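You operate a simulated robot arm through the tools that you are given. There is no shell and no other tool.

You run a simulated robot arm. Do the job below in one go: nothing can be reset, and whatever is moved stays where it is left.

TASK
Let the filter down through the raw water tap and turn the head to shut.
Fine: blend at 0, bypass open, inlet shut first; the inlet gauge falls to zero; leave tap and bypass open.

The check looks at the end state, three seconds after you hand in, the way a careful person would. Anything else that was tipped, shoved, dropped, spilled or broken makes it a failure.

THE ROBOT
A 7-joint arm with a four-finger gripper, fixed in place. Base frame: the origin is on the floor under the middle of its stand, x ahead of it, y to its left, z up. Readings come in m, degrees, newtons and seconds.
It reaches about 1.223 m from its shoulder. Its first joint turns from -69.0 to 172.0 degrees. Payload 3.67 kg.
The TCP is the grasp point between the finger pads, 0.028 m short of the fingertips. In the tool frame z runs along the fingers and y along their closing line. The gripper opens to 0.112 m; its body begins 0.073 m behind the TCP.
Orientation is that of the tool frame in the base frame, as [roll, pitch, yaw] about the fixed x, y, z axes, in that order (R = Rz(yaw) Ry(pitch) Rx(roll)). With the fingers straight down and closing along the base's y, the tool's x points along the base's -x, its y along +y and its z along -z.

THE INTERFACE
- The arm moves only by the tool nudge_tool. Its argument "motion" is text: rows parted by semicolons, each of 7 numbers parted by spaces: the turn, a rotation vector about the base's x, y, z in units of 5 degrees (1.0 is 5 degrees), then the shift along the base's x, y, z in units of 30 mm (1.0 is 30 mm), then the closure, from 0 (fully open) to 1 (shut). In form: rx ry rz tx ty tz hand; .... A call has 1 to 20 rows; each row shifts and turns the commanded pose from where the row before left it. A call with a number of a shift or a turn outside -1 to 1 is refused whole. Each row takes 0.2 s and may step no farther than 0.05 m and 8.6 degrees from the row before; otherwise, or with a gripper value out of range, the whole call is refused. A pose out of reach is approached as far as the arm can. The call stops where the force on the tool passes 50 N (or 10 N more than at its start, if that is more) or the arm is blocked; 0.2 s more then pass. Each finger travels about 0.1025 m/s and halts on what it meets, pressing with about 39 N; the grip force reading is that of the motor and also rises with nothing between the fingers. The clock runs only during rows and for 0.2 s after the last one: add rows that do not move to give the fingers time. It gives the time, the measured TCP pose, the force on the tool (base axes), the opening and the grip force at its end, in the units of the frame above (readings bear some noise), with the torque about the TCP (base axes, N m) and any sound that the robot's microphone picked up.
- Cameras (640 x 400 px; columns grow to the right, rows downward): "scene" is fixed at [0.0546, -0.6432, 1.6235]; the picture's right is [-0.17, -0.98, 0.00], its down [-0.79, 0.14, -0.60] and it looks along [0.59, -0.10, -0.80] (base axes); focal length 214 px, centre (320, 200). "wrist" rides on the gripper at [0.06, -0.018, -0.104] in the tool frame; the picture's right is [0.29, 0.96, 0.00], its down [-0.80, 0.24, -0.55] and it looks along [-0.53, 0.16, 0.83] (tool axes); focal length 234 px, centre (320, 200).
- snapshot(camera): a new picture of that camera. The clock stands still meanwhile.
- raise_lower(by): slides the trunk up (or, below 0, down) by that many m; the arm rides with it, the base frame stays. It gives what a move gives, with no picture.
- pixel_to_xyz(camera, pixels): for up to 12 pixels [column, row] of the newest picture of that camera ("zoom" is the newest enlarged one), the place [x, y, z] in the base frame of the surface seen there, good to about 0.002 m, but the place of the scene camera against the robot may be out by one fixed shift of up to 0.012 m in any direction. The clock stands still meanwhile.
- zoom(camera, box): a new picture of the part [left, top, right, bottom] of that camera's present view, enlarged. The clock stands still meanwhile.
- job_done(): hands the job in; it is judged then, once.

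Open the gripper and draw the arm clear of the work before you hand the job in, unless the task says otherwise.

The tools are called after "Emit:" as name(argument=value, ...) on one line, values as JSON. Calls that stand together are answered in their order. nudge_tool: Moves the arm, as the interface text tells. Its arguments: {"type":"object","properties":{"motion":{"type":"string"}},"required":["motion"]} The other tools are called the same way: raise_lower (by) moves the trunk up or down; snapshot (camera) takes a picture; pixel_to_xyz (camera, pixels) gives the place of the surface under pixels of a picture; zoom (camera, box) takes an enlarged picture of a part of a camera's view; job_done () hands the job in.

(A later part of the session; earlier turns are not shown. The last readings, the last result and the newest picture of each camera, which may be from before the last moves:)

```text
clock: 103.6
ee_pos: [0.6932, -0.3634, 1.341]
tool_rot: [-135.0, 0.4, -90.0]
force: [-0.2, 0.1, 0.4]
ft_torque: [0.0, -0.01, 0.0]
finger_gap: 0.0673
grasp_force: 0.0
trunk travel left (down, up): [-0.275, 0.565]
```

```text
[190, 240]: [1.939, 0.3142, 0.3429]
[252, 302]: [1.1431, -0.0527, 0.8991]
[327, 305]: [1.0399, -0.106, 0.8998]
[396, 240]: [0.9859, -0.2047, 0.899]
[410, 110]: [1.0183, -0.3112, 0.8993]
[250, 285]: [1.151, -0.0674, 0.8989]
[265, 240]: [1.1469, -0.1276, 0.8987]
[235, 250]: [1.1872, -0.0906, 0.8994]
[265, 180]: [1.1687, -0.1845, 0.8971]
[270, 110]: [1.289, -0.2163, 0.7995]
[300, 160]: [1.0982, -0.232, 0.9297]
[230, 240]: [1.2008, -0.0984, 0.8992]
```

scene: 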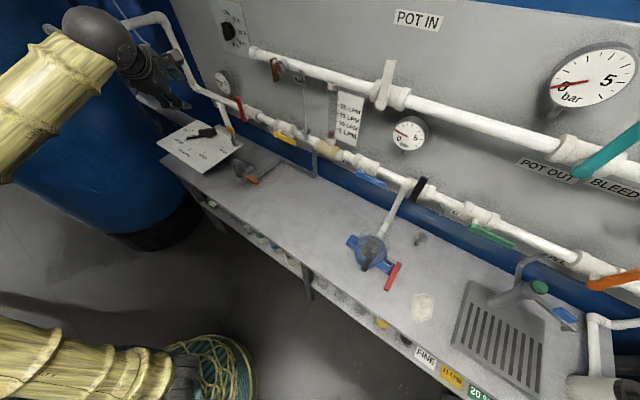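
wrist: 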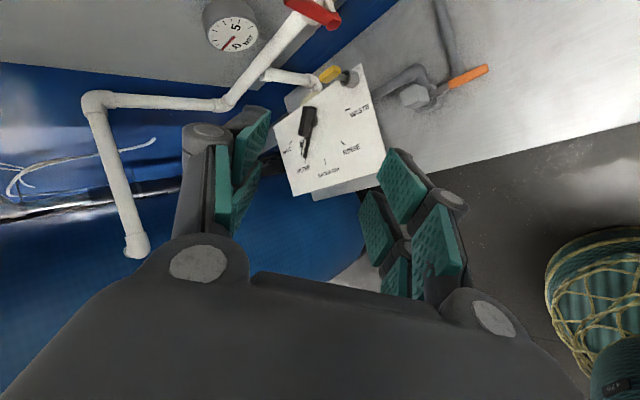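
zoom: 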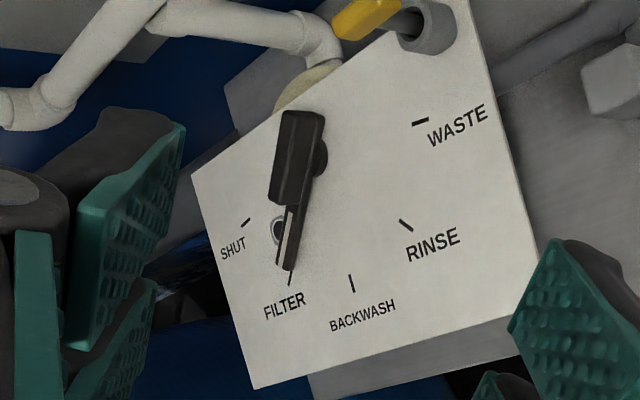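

I re-pick pixels at the correct places in the shown zoom.

Emit:
pixel_to_xyz(camera="zoom", pixels=[[246, 222], [289, 281], [352, 284], [406, 225], [420, 122], [290, 266], [293, 235], [277, 232], [298, 190], [290, 150], [310, 120], [320, 160]])

```text
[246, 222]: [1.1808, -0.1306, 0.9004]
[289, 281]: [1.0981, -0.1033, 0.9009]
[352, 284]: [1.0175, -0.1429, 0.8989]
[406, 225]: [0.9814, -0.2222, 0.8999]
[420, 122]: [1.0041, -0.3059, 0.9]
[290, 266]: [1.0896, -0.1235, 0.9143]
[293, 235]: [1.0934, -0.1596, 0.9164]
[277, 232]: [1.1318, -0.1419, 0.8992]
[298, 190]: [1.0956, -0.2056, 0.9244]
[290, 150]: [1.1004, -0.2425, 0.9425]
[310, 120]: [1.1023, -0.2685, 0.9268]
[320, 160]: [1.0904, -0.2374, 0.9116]
```

Hub centre (1.1085,-0.2315); SHUT at 54°, FILTER at 95°. A ring/hole sits between at plate level; I move closer to look at it and at the handle.

Emit:
nudge_tool(motion="0 0 0 0.714 0.564 -0.725 0.4; 0 0 0 0.714 0.564 -0.725 0.4; 0 0 0 0.714 0.564 -0.725 0.4; 0 0 0 0.714 0.564 -0.725 0.5; 0 0 0 0.714 0.564 -0.725 0.6; 0 0 0 0.714 0.564 -0.725 0.8; 0 0 0 0.714 0.564 -0.725 1; 0 0 0 0.714 0.564 -0.725 1; 0 0 0 0.714 0.564 -0.725 1; 0 0 0 0.714 0.564 -0.725 1; 0 0 0 0.714 0.564 -0.725 1; 0 0 0 0.714 0.564 -0.725 1; 0 0 0 0 0 0 1")

Emit:
snapshot(camera="wrist")

Emit:
snapshot(camera="scene")

```text
clock: 106.4
ee_pos: [0.9486, -0.1572, 1.0796]
tool_rot: [-134.9, 0.0, -90.1]
force: [0.0, 0.5, -0.6]
ft_torque: [-0.03, -0.03, -0.03]
finger_gap: 0.0
grasp_force: 36.2
trunk travel left (down, up): [-0.275, 0.565]
```

```text
taken
```

wrist: 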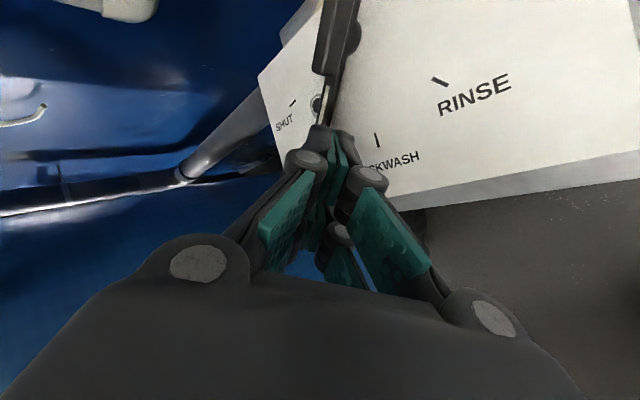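

```text
taken
```

scene: 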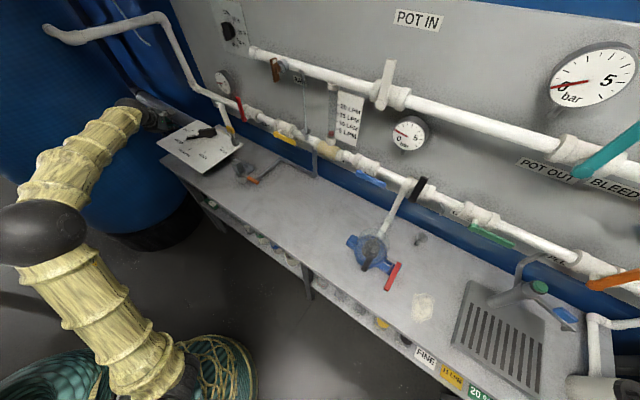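

The fingers are closed as a pusher. I zoom on the handle and ring at (317,102) and on the scene's head.

Emit:
zoom(camera="wrist", box=[270, 0, 398, 130])

Emit:
zoom(camera="scene", box=[160, 100, 250, 160])

Emit:
zoom(camera="scene", box=[200, 60, 264, 100])

```text
3.08 times, centred on (334, 65) of wrist
```

zoom: 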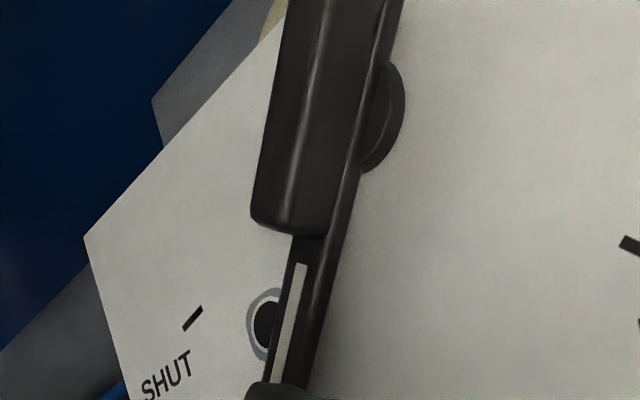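

```text
6.67 times, centred on (205, 130) of scene
```

zoom: 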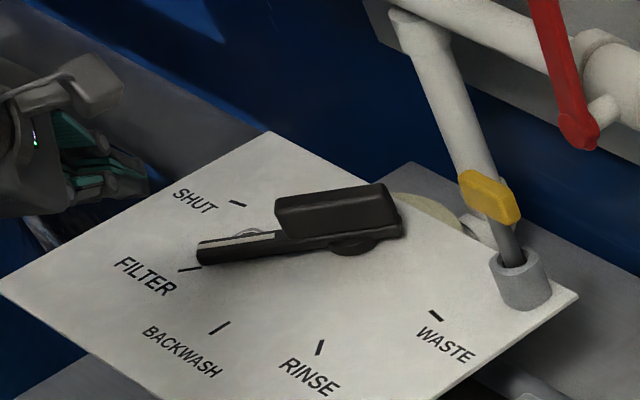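

```text
10.00 times, centred on (232, 80) of scene
```

zoom: 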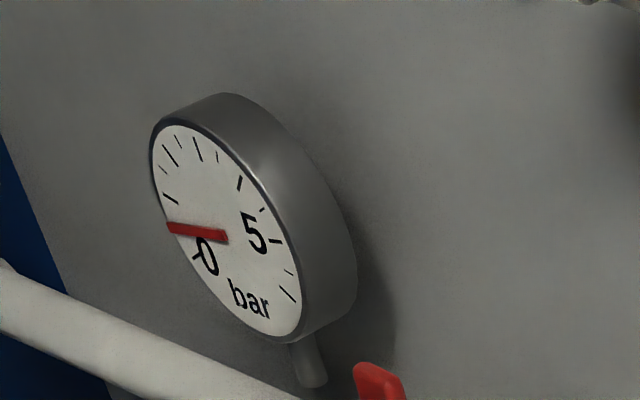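

The ring is a flush sight-glass-like port; the pointer blade's top is at z≈0.915. The gauge is at ~0.5 bar and still falling. I approach the robot side of the blade (pre-contact, above the plate) with closed fingers.

Emit:
nudge_tool(motion="0 -1 0 0.5 0.04 -0.6 1; 0 0 0 0.5 0.04 -0.7 1; 0 0 0 0.5 0.04 -0.7 1; 0 0 0 0.5 0.04 -0.7 1; 0 0 0 0.4 0.04 -0.7 1; 0 0 0 0.3 0.04 -0.7 1; 0 0 0 0 0 0 1")

Emit:
snapshot(camera="wrist")

Emit:
zoom(camera="scene", box=[150, 80, 278, 160])

```text
clock: 108.0
ee_pos: [1.0313, -0.1505, 0.9581]
tool_rot: [-129.9, 0.0, -89.9]
force: [0.0, -0.2, 0.2]
ft_torque: [0.0, -0.01, 0.02]
finger_gap: 0.0
grasp_force: 35.1
trunk travel left (down, up): [-0.275, 0.565]
```

```text
taken
```

wrist: 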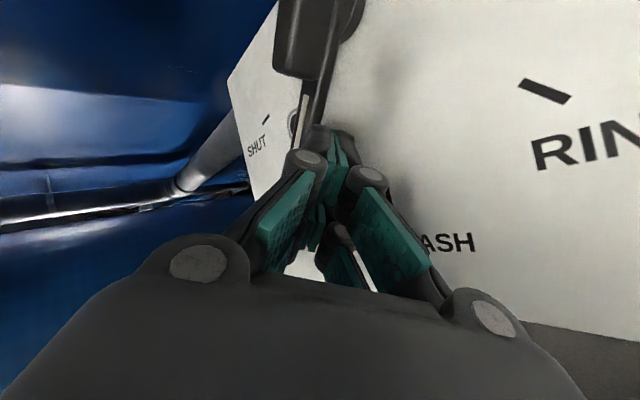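

```text
5.00 times, centred on (214, 120) of scene
```

zoom: 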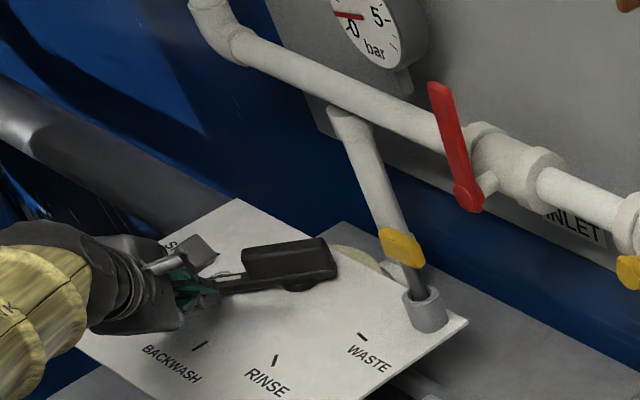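

I check the fingertip extents and blade position in this picture, and the gauge.

Emit:
zoom(camera="wrist", box=[260, 40, 420, 200])

Emit:
pixel_to_xyz(camera="wrist", pixels=[[318, 127], [328, 128], [340, 133], [350, 135], [306, 120], [303, 105], [310, 100], [318, 100], [320, 80], [305, 160], [370, 178], [297, 125]])

Emit:
zoom(camera="scene", box=[200, 60, 264, 100])

```text
2.50 times, centred on (340, 120) of wrist
```

zoom: 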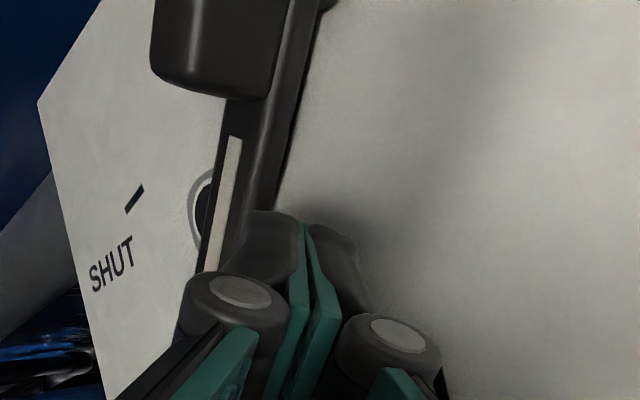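

```text
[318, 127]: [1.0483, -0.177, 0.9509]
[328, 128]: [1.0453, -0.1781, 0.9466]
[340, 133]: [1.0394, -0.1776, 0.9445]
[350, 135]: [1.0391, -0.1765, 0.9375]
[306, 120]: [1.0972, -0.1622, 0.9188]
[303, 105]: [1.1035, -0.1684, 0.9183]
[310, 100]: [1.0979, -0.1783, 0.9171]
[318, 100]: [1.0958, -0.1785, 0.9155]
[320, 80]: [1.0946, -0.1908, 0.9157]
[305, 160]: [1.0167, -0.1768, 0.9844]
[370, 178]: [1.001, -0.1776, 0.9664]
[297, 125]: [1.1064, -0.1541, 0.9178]
```

```text
10.00 times, centred on (232, 80) of scene
```

zoom: 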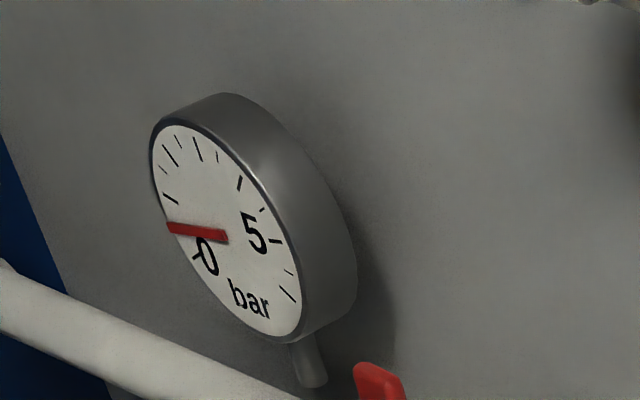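

Robot-side edge of the blade is at x≈1.095, top z≈0.918. The gauge is near 0.45 bar; I wait about 4 s for it to fall.

Emit:
nudge_tool(motion="0 0 0 0 0 0 1; 0 0 0 0 0 0 1; 0 0 0 0 0 0 1; 0 0 0 0 0 0 1; 0 0 0 0 0 0 1; 0 0 0 0 0 0 1; 0 0 0 0 0 0 1; 0 0 0 0 0 0 1; 0 0 0 0 0 0 1; 0 0 0 0 0 0 1; 0 0 0 0 0 0 1; 0 0 0 0 0 0 1; 0 0 0 0 0 0 1; 0 0 0 0 0 0 1; 0 0 0 0 0 0 1; 0 0 0 0 0 0 1; 0 0 0 0 0 0 1; 0 0 0 0 0 0 1; 0 0 0 0 0 0 1; 0 0 0 0 0 0 1")

Emit:
zoom(camera="scene", box=[200, 60, 264, 100])

Emit:
zoom(camera="scene", box=[250, 50, 346, 170])

```text
clock: 112.2
ee_pos: [1.0306, -0.151, 0.9576]
tool_rot: [-130.0, 0.0, -90.0]
force: [0.3, 0.1, 0.6]
ft_torque: [0.03, -0.02, 0.01]
finger_gap: 0.0002
grasp_force: 36.4
trunk travel left (down, up): [-0.275, 0.565]
```

```text
10.00 times, centred on (232, 80) of scene
```

zoom: 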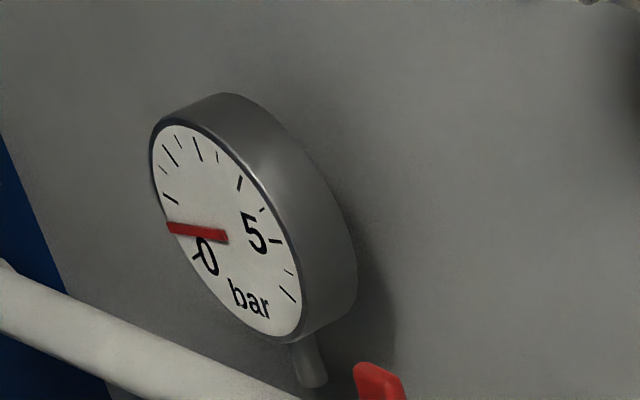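

```text
3.33 times, centred on (298, 110) of scene
```

zoom: 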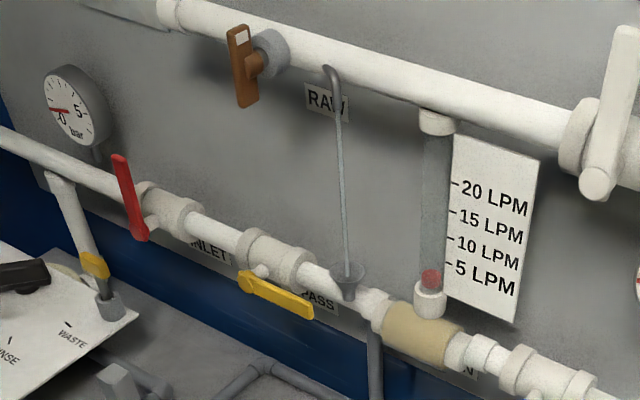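

The gauge has settled at ~0.5 bar and no longer falls, so something still feeds it a little. I check the angles of inlet lever, blend knob, tap and the other gauge carefully.

Emit:
zoom(camera="scene", box=[220, 85, 300, 135])

Emit:
zoom(camera="scene", box=[200, 10, 264, 50])

Emit:
zoom(camera="scene", box=[250, 45, 314, 95])

Emit:
zoom(camera="scene", box=[380, 105, 444, 145])

Emit:
zoom(camera="scene", box=[205, 68, 245, 93])

```text
8.00 times, centred on (260, 110) of scene
```

zoom: 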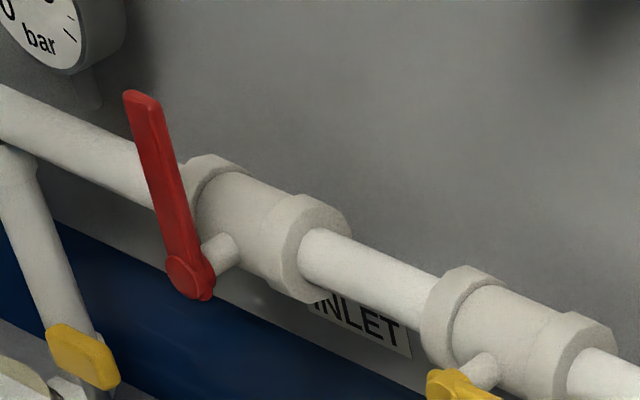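

```text
10.00 times, centred on (232, 30) of scene
```

zoom: 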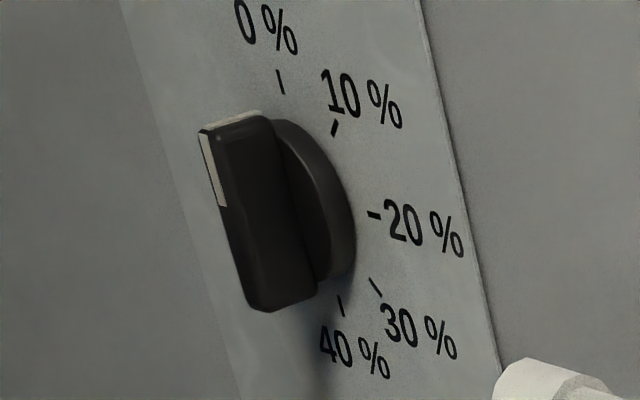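

```text
8.00 times, centred on (282, 70) of scene
```

zoom: 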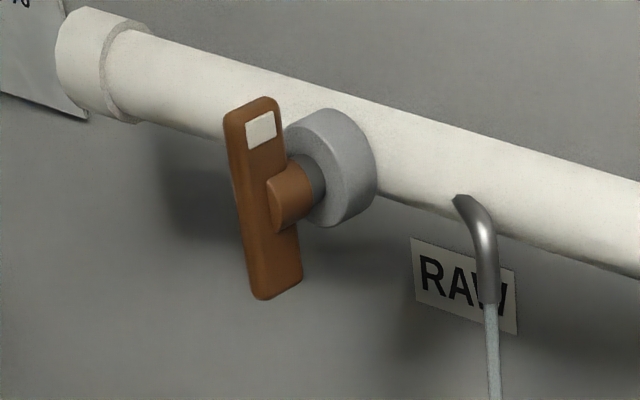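

```text
10.00 times, centred on (412, 125) of scene
```

zoom: 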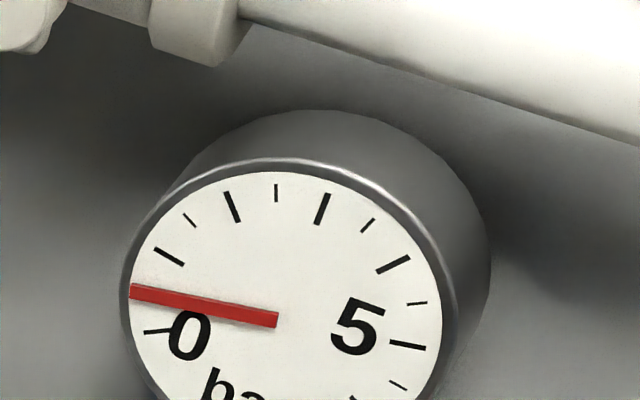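

```text
16.00 times, centred on (225, 80) of scene
```

zoom: 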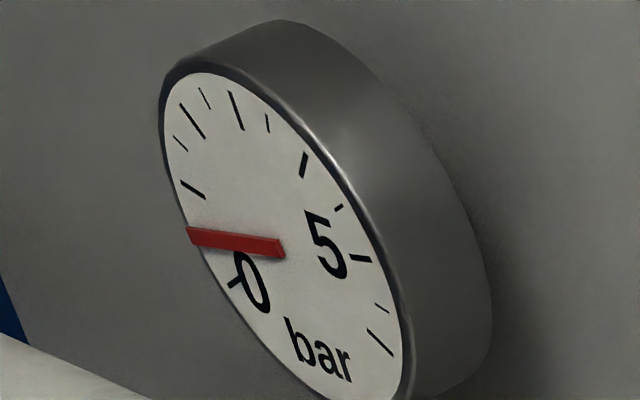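

Both gauges sit at 0.5 bar: the inlet lever is still ~1-3° short of fully shut (its twin's shut stop was ~2° past vertical). I will go back and push the red lever's top further left with the closed fingers.

Emit:
nudge_tool(motion="0 0 0 -0.62 -0.2 0.905 1; 0 0 0 -0.62 -0.4 0.905 1; 0 0 0 -0.62 -0.5 0.905 1; 0 0 0 -0.62 -0.55 0.905 1; 0 0 0 -0.62 -0.55 0.905 1; 0 0 0 -0.62 -0.55 0.905 1; 0 0 0 -0.62 -0.55 0.905 1; 0 0 0 -0.257 -0.864 0 1; 0 0 0 -0.257 -0.864 0 1; 0 0 0 -0.257 -0.864 0 1; 0 0 0 -0.257 -0.864 0 1; 0 0 0 -0.257 -0.864 0 1; 0 0 0 -0.257 -0.864 0 1; 0 0 0 -0.257 -0.864 0 1; 0 0 0 0 0 0 1")

Emit:
snapshot(camera="wrist")

Emit:
snapshot(camera="scene")

```text
clock: 115.4
ee_pos: [0.8466, -0.4304, 1.148]
tool_rot: [-129.9, -0.1, -90.0]
force: [0.8, 1.0, -0.5]
ft_torque: [0.02, -0.01, 0.01]
finger_gap: 0.0002
grasp_force: 35.8
trunk travel left (down, up): [-0.275, 0.565]
```

```text
taken
```

wrist: 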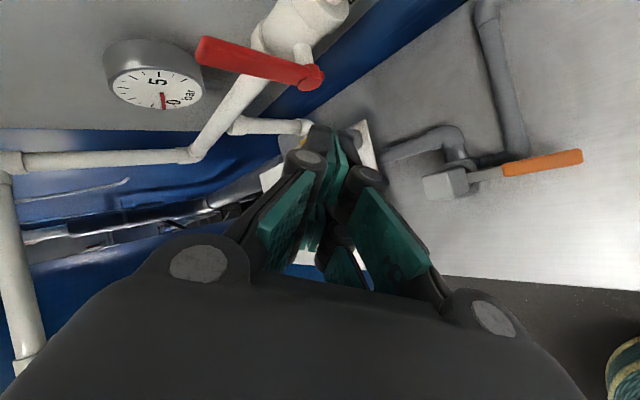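

```text
taken
```

scene: 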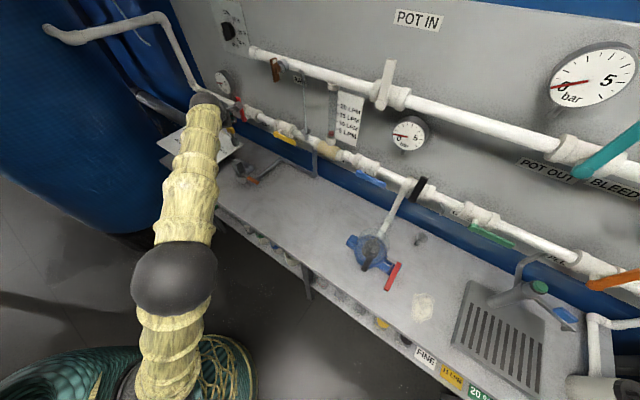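

Good view of the red lever. I measure its angle again from here and zoom the inlet gauge.

Emit:
pixel_to_xyz(camera="wrist", pixels=[[313, 77], [290, 70], [265, 63], [240, 57], [215, 50], [206, 48], [240, 50], [238, 66]])

Emit:
zoom(camera="wrist", box=[100, 20, 340, 170])

```text
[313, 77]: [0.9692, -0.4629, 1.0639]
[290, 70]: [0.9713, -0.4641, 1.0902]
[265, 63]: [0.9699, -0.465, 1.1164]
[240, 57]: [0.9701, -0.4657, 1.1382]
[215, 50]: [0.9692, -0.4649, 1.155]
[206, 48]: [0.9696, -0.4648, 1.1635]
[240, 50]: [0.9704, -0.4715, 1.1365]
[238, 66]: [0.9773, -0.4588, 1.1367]
```

```text
2.67 times, centred on (220, 95) of wrist
```

zoom: 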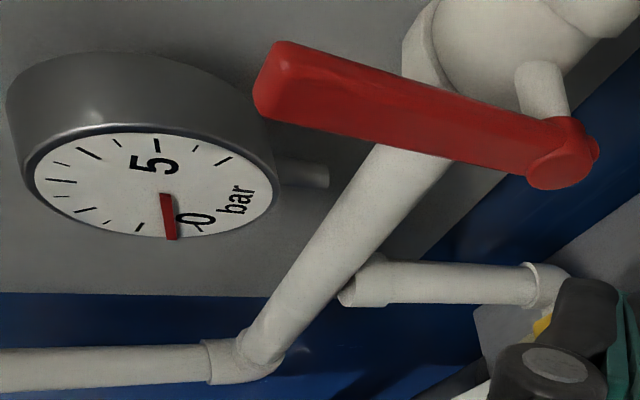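

The lever is ~0.6° right of vertical. I move in to the right of its upper end (3 cm clear), at fingertip height above the flange.

Emit:
nudge_tool(motion="0 0 0 0.566 -0.571 0.02 1; 0 0 0 0.566 -0.571 0.02 1; 0 0 0 0.566 -0.571 0.02 1; 0 0 0 0.566 -0.571 0.02 1; 0 0 0 0.566 -0.571 0.02 1; 0 0 0 0 0 0 1")

Emit:
snapshot(camera="wrist")

Emit:
zoom(camera="scene", box=[190, 70, 318, 150])

```text
clock: 116.8
ee_pos: [0.932, -0.517, 1.1523]
tool_rot: [-129.8, -0.1, -89.8]
force: [-0.3, -0.2, -0.2]
ft_torque: [-0.01, -0.02, 0.01]
finger_gap: 0.0
grasp_force: 35.5
trunk travel left (down, up): [-0.275, 0.565]
```

```text
taken
```

wrist: 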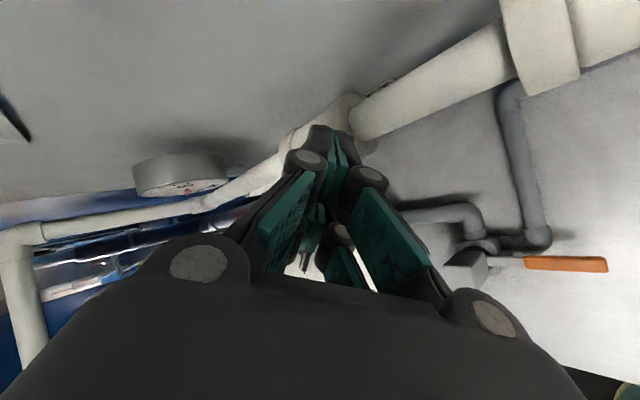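

```text
5.00 times, centred on (254, 110) of scene
```

zoom: 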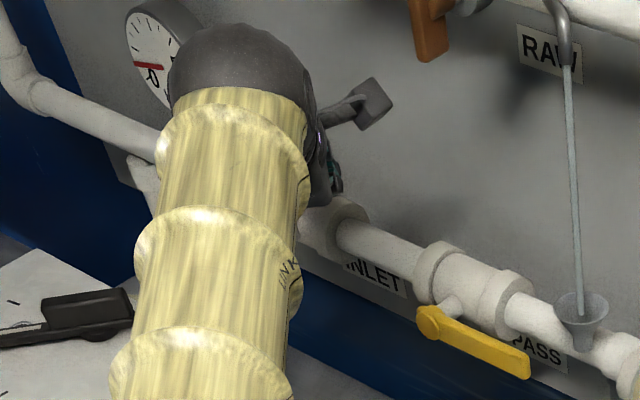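

I push the lever's top leftwards along the panel in 5 mm steps and watch the force.

Emit:
nudge_tool(motion="0 0 0 0.117 0.118 0 1; 0 0 0 0.117 0.118 0 1; 0 0 0 0.117 0.118 0 1; 0 0 0 0.117 0.118 0 1; 0 0 0 0 0 0 1")

Emit:
nudge_tool(motion="0 0 0 0.094 0.095 0 1; 0 0 0 0.094 0.095 0 1; 0 0 0 0 0 0 1")

```text
clock: 118.0
ee_pos: [0.9468, -0.5017, 1.1508]
tool_rot: [-130.1, -0.1, -89.9]
force: [-0.1, 0.0, -0.9]
ft_torque: [0.02, 0.03, -0.03]
finger_gap: 0.0001
grasp_force: 35.7
trunk travel left (down, up): [-0.275, 0.565]
```

```text
clock: 118.8
ee_pos: [0.9515, -0.4967, 1.1503]
tool_rot: [-129.9, 0.0, -89.9]
force: [0.3, -0.5, 0.6]
ft_torque: [-0.02, -0.05, -0.04]
finger_gap: 0.0004
grasp_force: 35.4
trunk travel left (down, up): [-0.275, 0.565]
```

No contact yet; I continue in 3 mm steps.

Emit:
nudge_tool(motion="0 0 0 0.07 0.071 0 1; 0 0 0 0.07 0.071 0 1; 0 0 0 0 0 0 1")

Emit:
nudge_tool(motion="0 0 0 0.07 0.071 0 1; 0 0 0 0.07 0.071 0 1; 0 0 0 0 0 0 1")

Emit:
snapshot(camera="wrist")

Emit:
zoom(camera="scene", box=[190, 70, 318, 150])

```text
clock: 119.6
ee_pos: [0.9535, -0.4942, 1.1515]
tool_rot: [-129.9, 0.0, -89.9]
force: [-19.8, -10.5, -2.9]
ft_torque: [-0.15, 0.23, 0.23]
finger_gap: 0.0
grasp_force: 35.3
trunk travel left (down, up): [-0.275, 0.565]
```

```text
clock: 120.4
ee_pos: [0.9597, -0.4957, 1.1505]
tool_rot: [-129.8, 0.4, -90.0]
force: [-16.3, -23.0, 4.0]
ft_torque: [-0.07, 0.22, -0.06]
finger_gap: 0.0
grasp_force: 36.0
trunk travel left (down, up): [-0.275, 0.565]
```

```text
taken
```

wrist: 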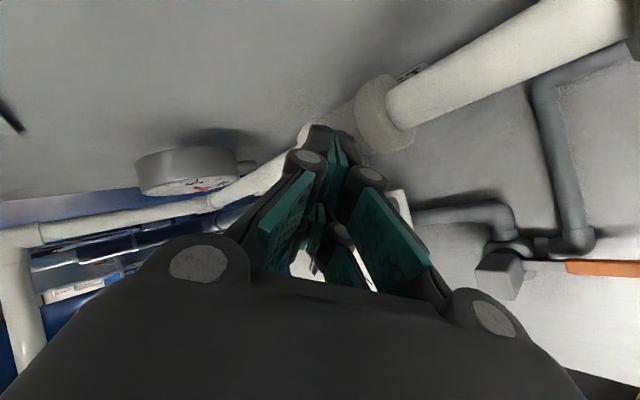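

```text
5.00 times, centred on (254, 110) of scene
```

zoom: 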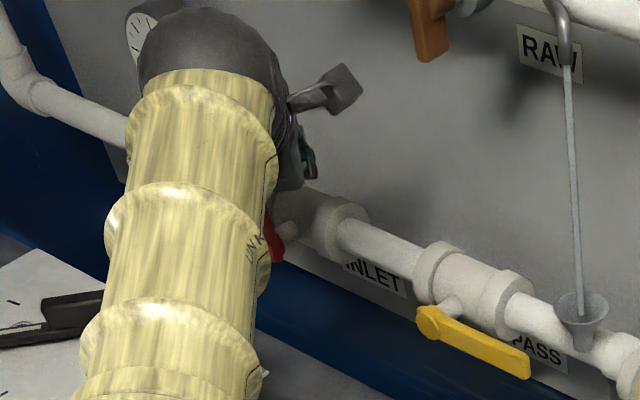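

Contact with ~28 N; the lever moved about 3 mm. I push slightly more to make sure it seats on its stop.

Emit:
nudge_tool(motion="0 0 0 0.03 0.09 0 1; 0 0 0 0.03 0.09 0 1; 0 0 0 0 0 0 1; 0 0 0 0 0 0 1")

Emit:
zoom(camera="scene", box=[200, 60, 264, 100])

```text
clock: 121.4
ee_pos: [0.9584, -0.495, 1.1501]
tool_rot: [-129.7, 0.6, -90.1]
force: [-15.9, -40.8, 10.4]
ft_torque: [-0.07, 0.17, -0.45]
finger_gap: 0.0
grasp_force: 36.1
trunk travel left (down, up): [-0.275, 0.565]
```

```text
10.00 times, centred on (232, 80) of scene
```

zoom: 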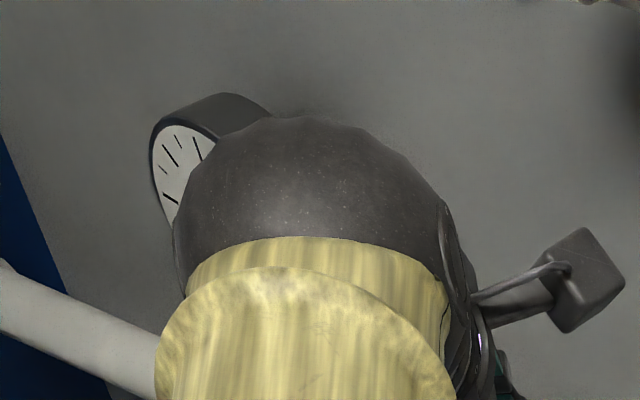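

Force rose to ~40 N with no motion: the lever is hard on its shut stop. I back off and check the gauges.

Emit:
nudge_tool(motion="0 0 0 -0.2 -0.25 0 1; 0 0 0 -0.4 -0.4 0 1; 0 0 0 -0.5 0.2 0.1 1; 0 0 0 -0.6 0.6 0.2 1; 0 0 0 -0.6 0.6 0.2 1; 0 0 0 -0.6 0.6 0.3 1; 0 0 0 -0.6 0.6 0.3 1; 0 0 0 0 0 0 1")

Emit:
zoom(camera="scene", box=[380, 105, 444, 145])

Emit:
snapshot(camera="wrist")

```text
clock: 123.2
ee_pos: [0.8576, -0.4248, 1.1846]
tool_rot: [-129.9, 0.1, -90.0]
force: [-0.3, -0.4, -0.5]
ft_torque: [0.05, -0.01, 0.07]
finger_gap: 0.0
grasp_force: 35.9
trunk travel left (down, up): [-0.275, 0.565]
```

```text
10.00 times, centred on (412, 125) of scene
```

zoom: 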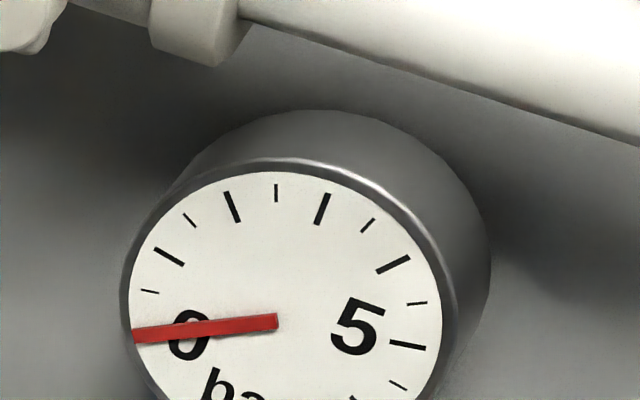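

```text
taken
```

wrist: 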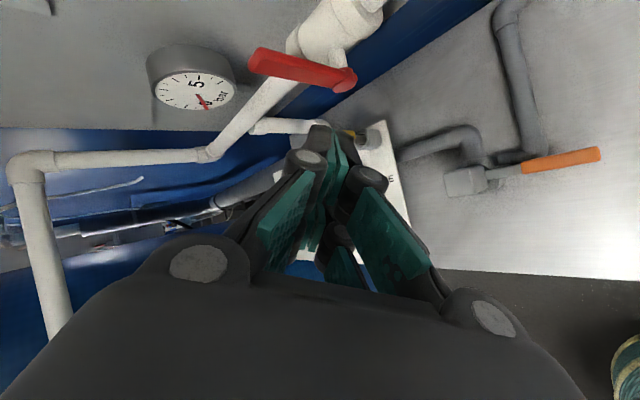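

The second gauge now reads 0. I zoom on the inlet gauge at (195,90) and the lever to confirm.

Emit:
zoom(camera="wrist", box=[140, 30, 380, 130])

Emit:
zoom(camera="scene", box=[250, 45, 346, 150])

```text
2.67 times, centred on (260, 80) of wrist
```

zoom: 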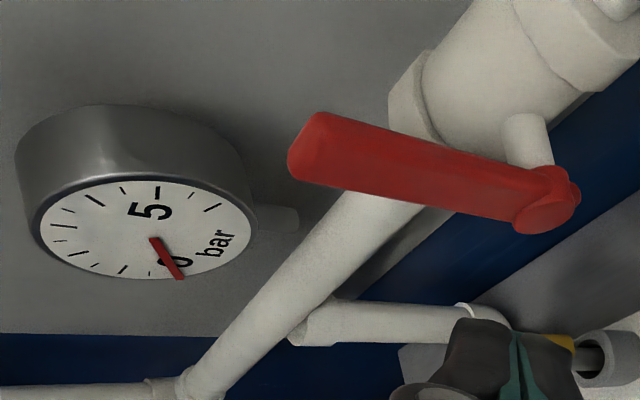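

```text
3.81 times, centred on (298, 98) of scene
```

zoom: 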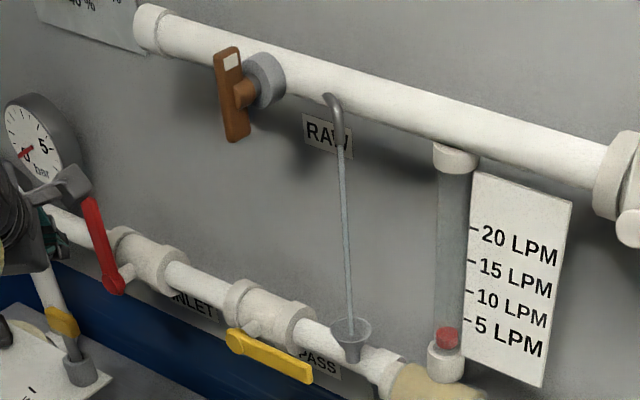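

The inlet gauge is at zero with tap and bypass open, blend 0. Now the head: I go back over the plate to the robot side of the pointer blade.

Emit:
nudge_tool(motion="0 0 0 0.302 0.937 -0.27 1; 0 0 0 0.302 0.937 -0.27 1; 0 0 0 0.302 0.937 -0.27 1; 0 0 0 0.302 0.937 -0.27 1; 0 0 0 0.302 0.937 -0.27 1; 0 0 0 0.302 0.937 -0.27 1; 0 0 0 0.302 0.937 -0.27 1; 0 0 0 0.302 0.937 -0.27 1; 0 0 0 0.583 0.389 -0.889 1; 0 0 0 0.583 0.389 -0.889 1; 0 0 0 0.583 0.389 -0.889 1; 0 0 0 0.583 0.389 -0.889 1; 0 0 0 0.583 0.389 -0.889 1; 0 0 0 0.583 0.389 -0.889 1; 0 0 0 0 0 0 1")

Emit:
snapshot(camera="wrist")

Emit:
zoom(camera="scene", box=[150, 90, 262, 160])

```text
clock: 126.4
ee_pos: [1.0338, -0.1295, 0.9601]
tool_rot: [-129.9, 0.0, -90.0]
force: [-0.4, 0.4, 0.8]
ft_torque: [0.0, -0.04, -0.03]
finger_gap: 0.0
grasp_force: 35.4
trunk travel left (down, up): [-0.275, 0.565]
```

```text
taken
```

wrist: 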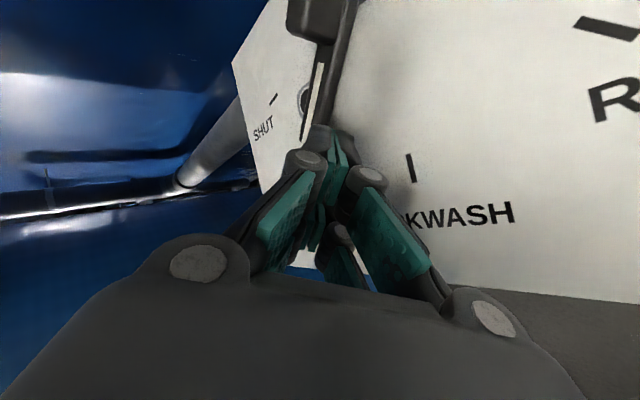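

```text
5.71 times, centred on (206, 125) of scene
```

zoom: 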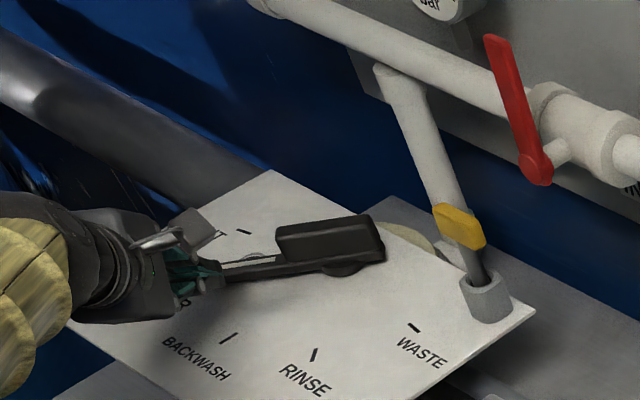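

In position. I lower the tips to just above the plate (TCP z≈0.933) and check for contact.

Emit:
nudge_tool(motion="0 0 0 0 0 -0.45 1; 0 0 0 0 0 -0.45 1; 0 0 0 0 0 0 1")

Emit:
nudge_tool(motion="0 0 0 0.4 0 0 1; 0 0 0 0.4 0 0 1; 0 0 0 0.3 0 0 1; 0 0 0 0 0 0 1")

Emit:
snapshot(camera="wrist")

```text
clock: 127.2
ee_pos: [1.0335, -0.1275, 0.9327]
tool_rot: [-130.0, -0.1, -89.8]
force: [0.3, 0.4, -0.2]
ft_torque: [0.0, 0.0, -0.04]
finger_gap: 0.0003
grasp_force: 36.0
trunk travel left (down, up): [-0.275, 0.565]
```

```text
clock: 128.2
ee_pos: [1.0672, -0.1304, 0.9313]
tool_rot: [-130.0, 0.0, -89.9]
force: [-0.7, -0.2, 0.0]
ft_torque: [0.0, 0.0, 0.03]
finger_gap: 0.0
grasp_force: 36.0
trunk travel left (down, up): [-0.275, 0.565]
```

```text
taken
```

wrist: 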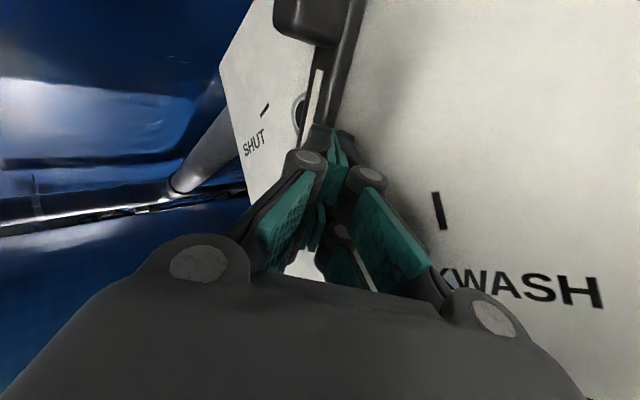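

Tips are right at the blade without contact yet. I push forward in 5 mm steps and watch forces.

Emit:
nudge_tool(motion="0 0 0 0.17 0 0 1; 0 0 0 0.17 0 0 1; 0 0 0 0.17 0 0 1; 0 0 0 0 0 0 1")

Emit:
snapshot(camera="wrist")

Emit:
zoom(camera="scene", box=[150, 90, 262, 160])

```text
clock: 129.2
ee_pos: [1.0828, -0.1298, 0.9313]
tool_rot: [-129.9, 0.0, -89.9]
force: [-0.2, 0.9, 0.4]
ft_torque: [0.01, 0.0, 0.0]
finger_gap: 0.0
grasp_force: 35.2
trunk travel left (down, up): [-0.275, 0.565]
```

```text
taken
```

wrist: 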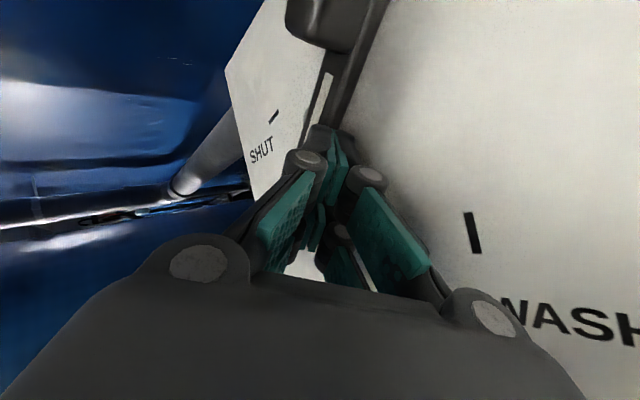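

```text
5.71 times, centred on (206, 125) of scene
```

zoom: 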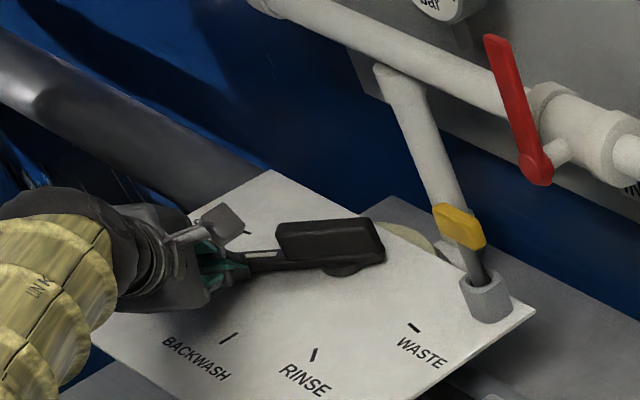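

I measure the blade direction to see whether it is moving with the push.

Emit:
zoom(camera="wrist", box=[260, 0, 420, 140])

Emit:
pixel_to_xyz(camera="wrist", pixels=[[327, 90], [322, 110], [345, 75], [355, 60], [318, 118], [338, 110], [346, 95], [330, 25], [318, 125]])

```text
2.86 times, centred on (340, 70) of wrist
```

zoom: 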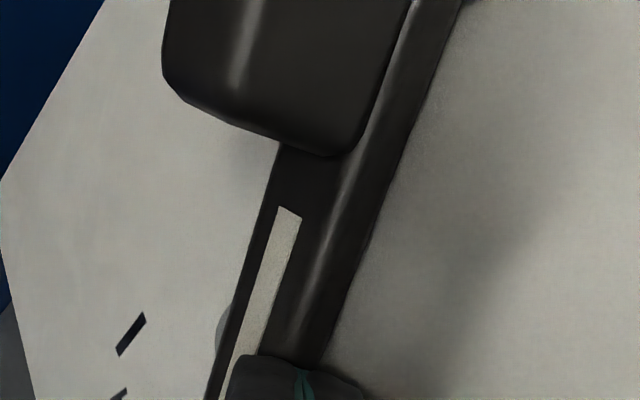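

```text
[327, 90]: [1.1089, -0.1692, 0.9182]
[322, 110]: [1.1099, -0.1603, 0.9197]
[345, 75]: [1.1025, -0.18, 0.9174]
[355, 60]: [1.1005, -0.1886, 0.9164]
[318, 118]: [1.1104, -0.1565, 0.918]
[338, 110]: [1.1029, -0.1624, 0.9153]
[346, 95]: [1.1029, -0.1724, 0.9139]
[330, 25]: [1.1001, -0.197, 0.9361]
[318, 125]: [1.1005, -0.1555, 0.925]
```

The blade is moving (now ~87°, covering the sight ring) with negligible force. I continue pushing.

Emit:
nudge_tool(motion="0 0 0 0.17 0 0 1; 0 0 0 0.17 0 0 1; 0 0 0 0.17 0 0 1; 0 0 0 0.17 0 0 1; 0 0 0 0 0 0 1")

Emit:
snapshot(camera="wrist")

Emit:
zoom(camera="scene", box=[150, 90, 262, 160])

```text
clock: 130.4
ee_pos: [1.1036, -0.1286, 0.9301]
tool_rot: [-130.0, 0.1, -89.9]
force: [-0.8, 0.0, 0.8]
ft_torque: [0.01, -0.02, -0.04]
finger_gap: 0.0002
grasp_force: 35.0
trunk travel left (down, up): [-0.275, 0.565]
```

```text
taken
```

wrist: 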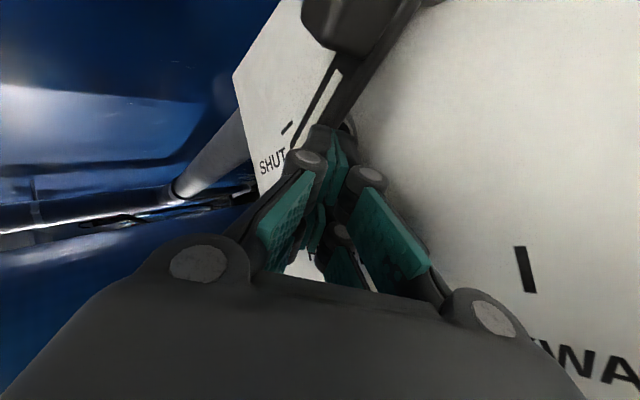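

```text
5.71 times, centred on (206, 125) of scene
```

zoom: 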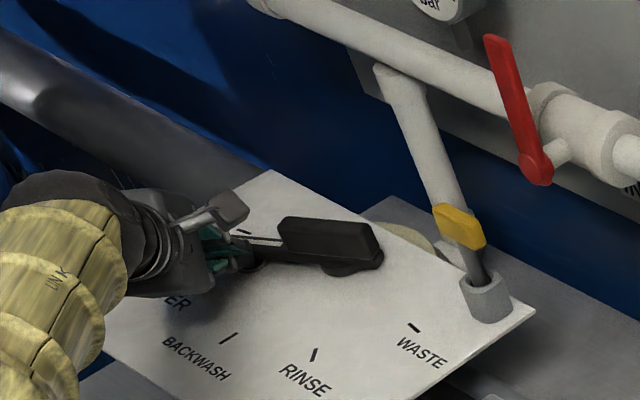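

The blade moves freely, ~70° now. I continue toward the SHUT tick (4 more steps).

Emit:
nudge_tool(motion="0 0 0 0.17 0 0 1; 0 0 0 0.17 0 0 1; 0 0 0 0.17 0 0 1; 0 0 0 0.1 0 0 1; 0 0 0 0 0 0 1")

Emit:
snapshot(camera="wrist")

Emit:
zoom(camera="scene", box=[150, 90, 262, 160])

```text
clock: 131.6
ee_pos: [1.1198, -0.13, 0.9326]
tool_rot: [-130.0, -0.1, -90.0]
force: [0.3, -0.1, 0.3]
ft_torque: [0.03, 0.01, 0.0]
finger_gap: 0.0
grasp_force: 35.6
trunk travel left (down, up): [-0.275, 0.565]
```

```text
taken
```

wrist: 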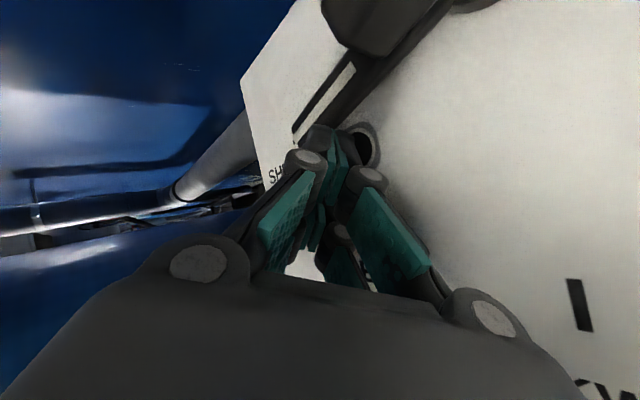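

```text
5.71 times, centred on (206, 125) of scene
```

zoom: 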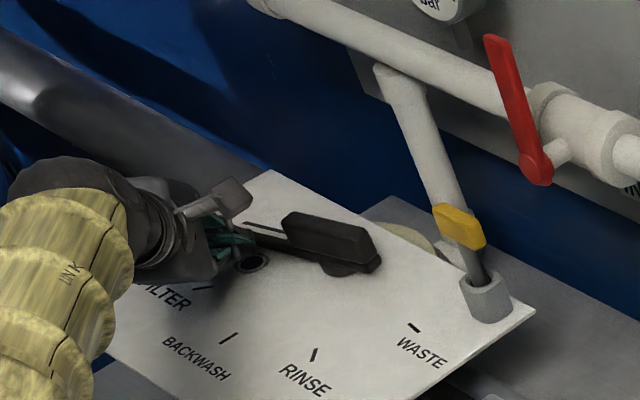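

The pointer is close to SHUT. I measure the pointer's direction using its white strip.

Emit:
zoom(camera="wrist", box=[260, 0, 420, 140])

Emit:
pixel_to_xyz(camera="wrist", pixels=[[345, 72], [330, 95], [318, 108], [308, 122], [302, 128], [370, 75], [395, 50], [362, 148], [300, 120]])

```text
2.86 times, centred on (340, 70) of wrist
```

zoom: 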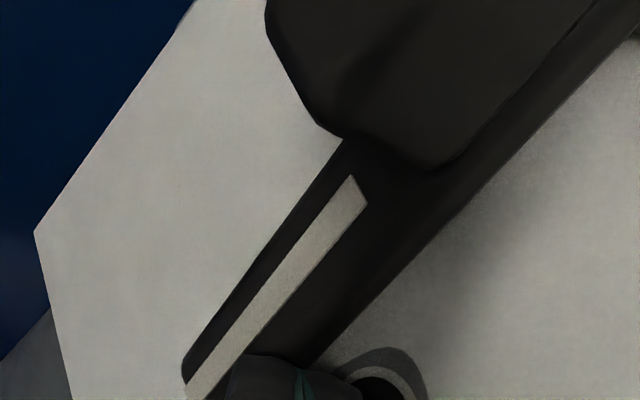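

```text
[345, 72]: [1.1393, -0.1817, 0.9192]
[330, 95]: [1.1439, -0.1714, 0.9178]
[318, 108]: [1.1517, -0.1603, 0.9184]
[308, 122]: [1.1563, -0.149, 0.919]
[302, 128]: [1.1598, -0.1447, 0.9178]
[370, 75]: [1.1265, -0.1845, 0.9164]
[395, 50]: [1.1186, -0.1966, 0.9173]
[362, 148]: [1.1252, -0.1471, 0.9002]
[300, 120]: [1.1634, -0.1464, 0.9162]
```

The pointer is at ~60°, SHUT is at 54.4°. I push another 10 mm.

Emit:
nudge_tool(motion="0 0 0 0.12 0 0 1; 0 0 0 0.12 0 0 1; 0 0 0 0.1 0 0 1; 0 0 0 0 0 0 1")

Emit:
snapshot(camera="wrist")

Emit:
pixel_to_xyz(camera="wrist", pixels=[[355, 72], [340, 90], [325, 105], [315, 118], [305, 126]])

Emit:
zoom(camera="wrist", box=[260, 0, 420, 140])

```text
clock: 132.6
ee_pos: [1.1321, -0.1279, 0.9321]
tool_rot: [-129.9, -0.1, -89.8]
force: [-0.5, 0.7, 0.1]
ft_torque: [0.0, -0.01, -0.01]
finger_gap: 0.0
grasp_force: 35.4
trunk travel left (down, up): [-0.275, 0.565]
```

```text
taken
```

wrist: 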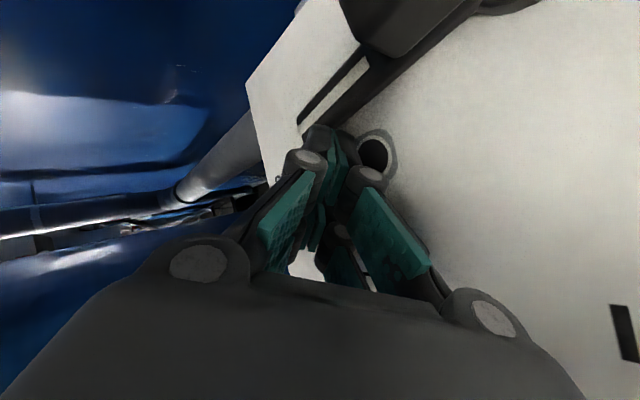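

```text
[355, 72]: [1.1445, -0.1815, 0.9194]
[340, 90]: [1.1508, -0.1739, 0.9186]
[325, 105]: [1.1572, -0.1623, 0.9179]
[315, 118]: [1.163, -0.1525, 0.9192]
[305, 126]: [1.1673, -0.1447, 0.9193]
```

```text
2.86 times, centred on (340, 70) of wrist
```

zoom: 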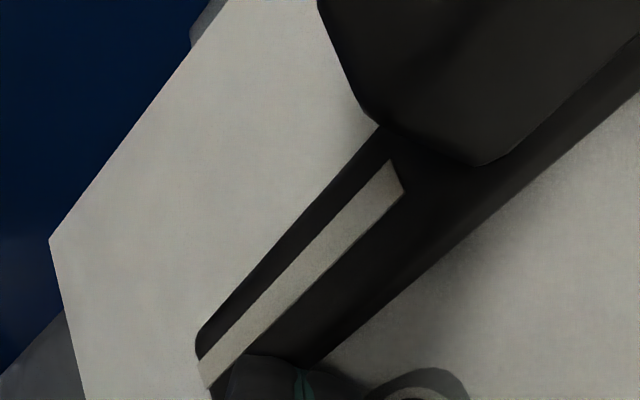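

The pointer is near 55°. I retract the hand to view the pointer against the SHUT tick.

Emit:
nudge_tool(motion="0 0 0 -0.5 0 0 1; 0 0 0 -0.7 0 0.3 1; 0 0 0 -0.7 0 0.7 1; 0 0 0 -0.7 0 0.9 1; 0 0 0 -0.7 0 0.9 1; 0 0 0 -0.7 -0.3 0.9 1; 0 0 0 -0.7 -0.3 0.9 1; 0 0 0 0 0 0 1")

Emit:
snapshot(camera="wrist")

Emit:
zoom(camera="scene", box=[150, 100, 250, 162])

```text
clock: 134.4
ee_pos: [0.9919, -0.1465, 1.0677]
tool_rot: [-130.0, -0.1, -89.8]
force: [0.4, -0.4, 0.5]
ft_torque: [0.01, -0.05, -0.01]
finger_gap: 0.0
grasp_force: 36.0
trunk travel left (down, up): [-0.275, 0.565]
```

```text
taken
```

wrist: 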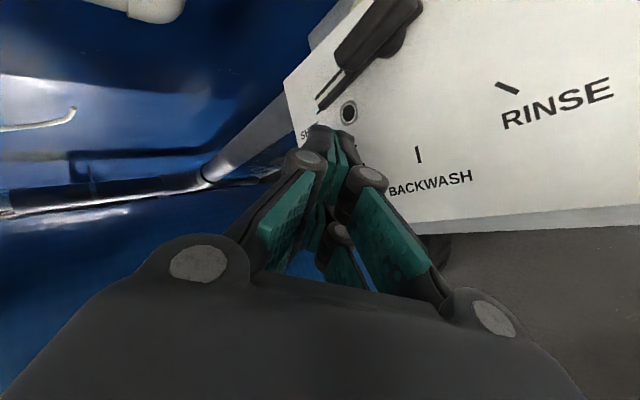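

```text
6.40 times, centred on (200, 131) of scene
```

zoom: 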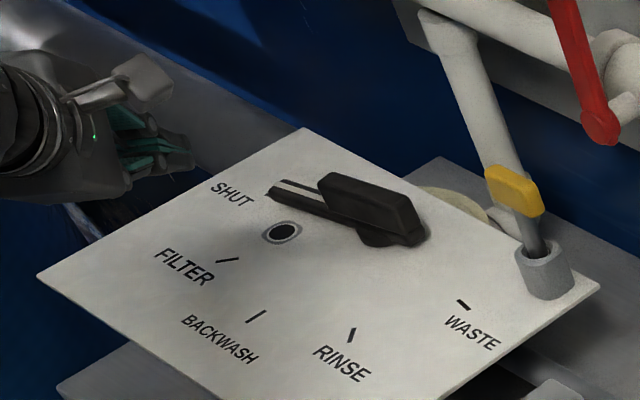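

The pointer looks on SHUT but covers the tick from this view. I raise the hand for a better look from above.

Emit:
nudge_tool(motion="0 0 0 -0.8 -0.55 0.8 1; 0 0 0 -0.8 -0.55 0.8 1; 0 0 0 -0.8 -0.55 0.8 1; 0 0 0 -0.8 -0.55 0.8 1; 0 0 0 -0.8 -0.55 0.8 1; 0 0 0 -0.8 -0.55 0.8 1; 0 0 0 -0.8 -0.55 0.8 1; 0 0 0 -0.8 -0.55 0.8 0.5; 0 0 0 0 0 0 0.4")

Emit:
snapshot(camera="wrist")

```text
clock: 136.4
ee_pos: [0.7989, -0.2794, 1.26]
tool_rot: [-129.9, -0.1, -89.9]
force: [0.5, 0.2, 0.2]
ft_torque: [0.0, 0.02, -0.01]
finger_gap: 0.0672
grasp_force: 0.0
trunk travel left (down, up): [-0.275, 0.565]
```

```text
taken
```

wrist: 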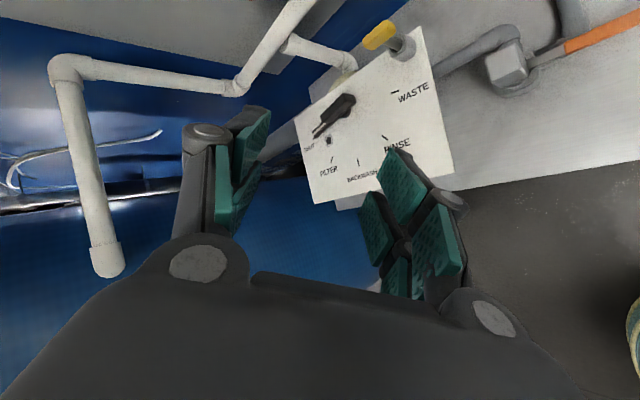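

Emit:
zoom(camera="wrist", box=[290, 80, 386, 200])

Emit:
zoom(camera="wrist", box=[290, 85, 354, 165])

```text
3.33 times, centred on (338, 140) of wrist
```

zoom: 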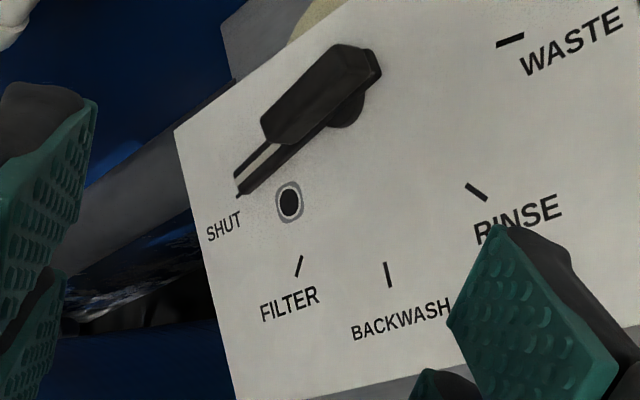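

```text
5.00 times, centred on (322, 125) of wrist
```

zoom: 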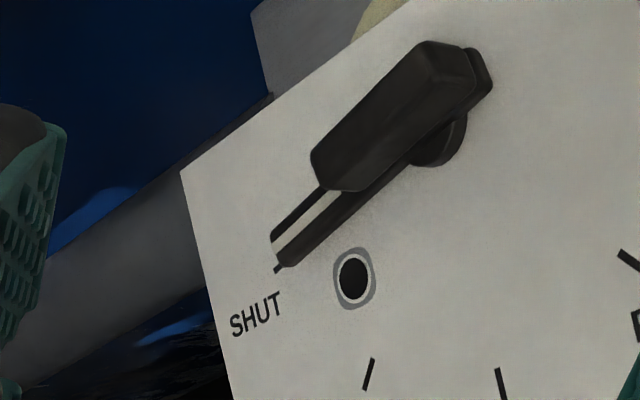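

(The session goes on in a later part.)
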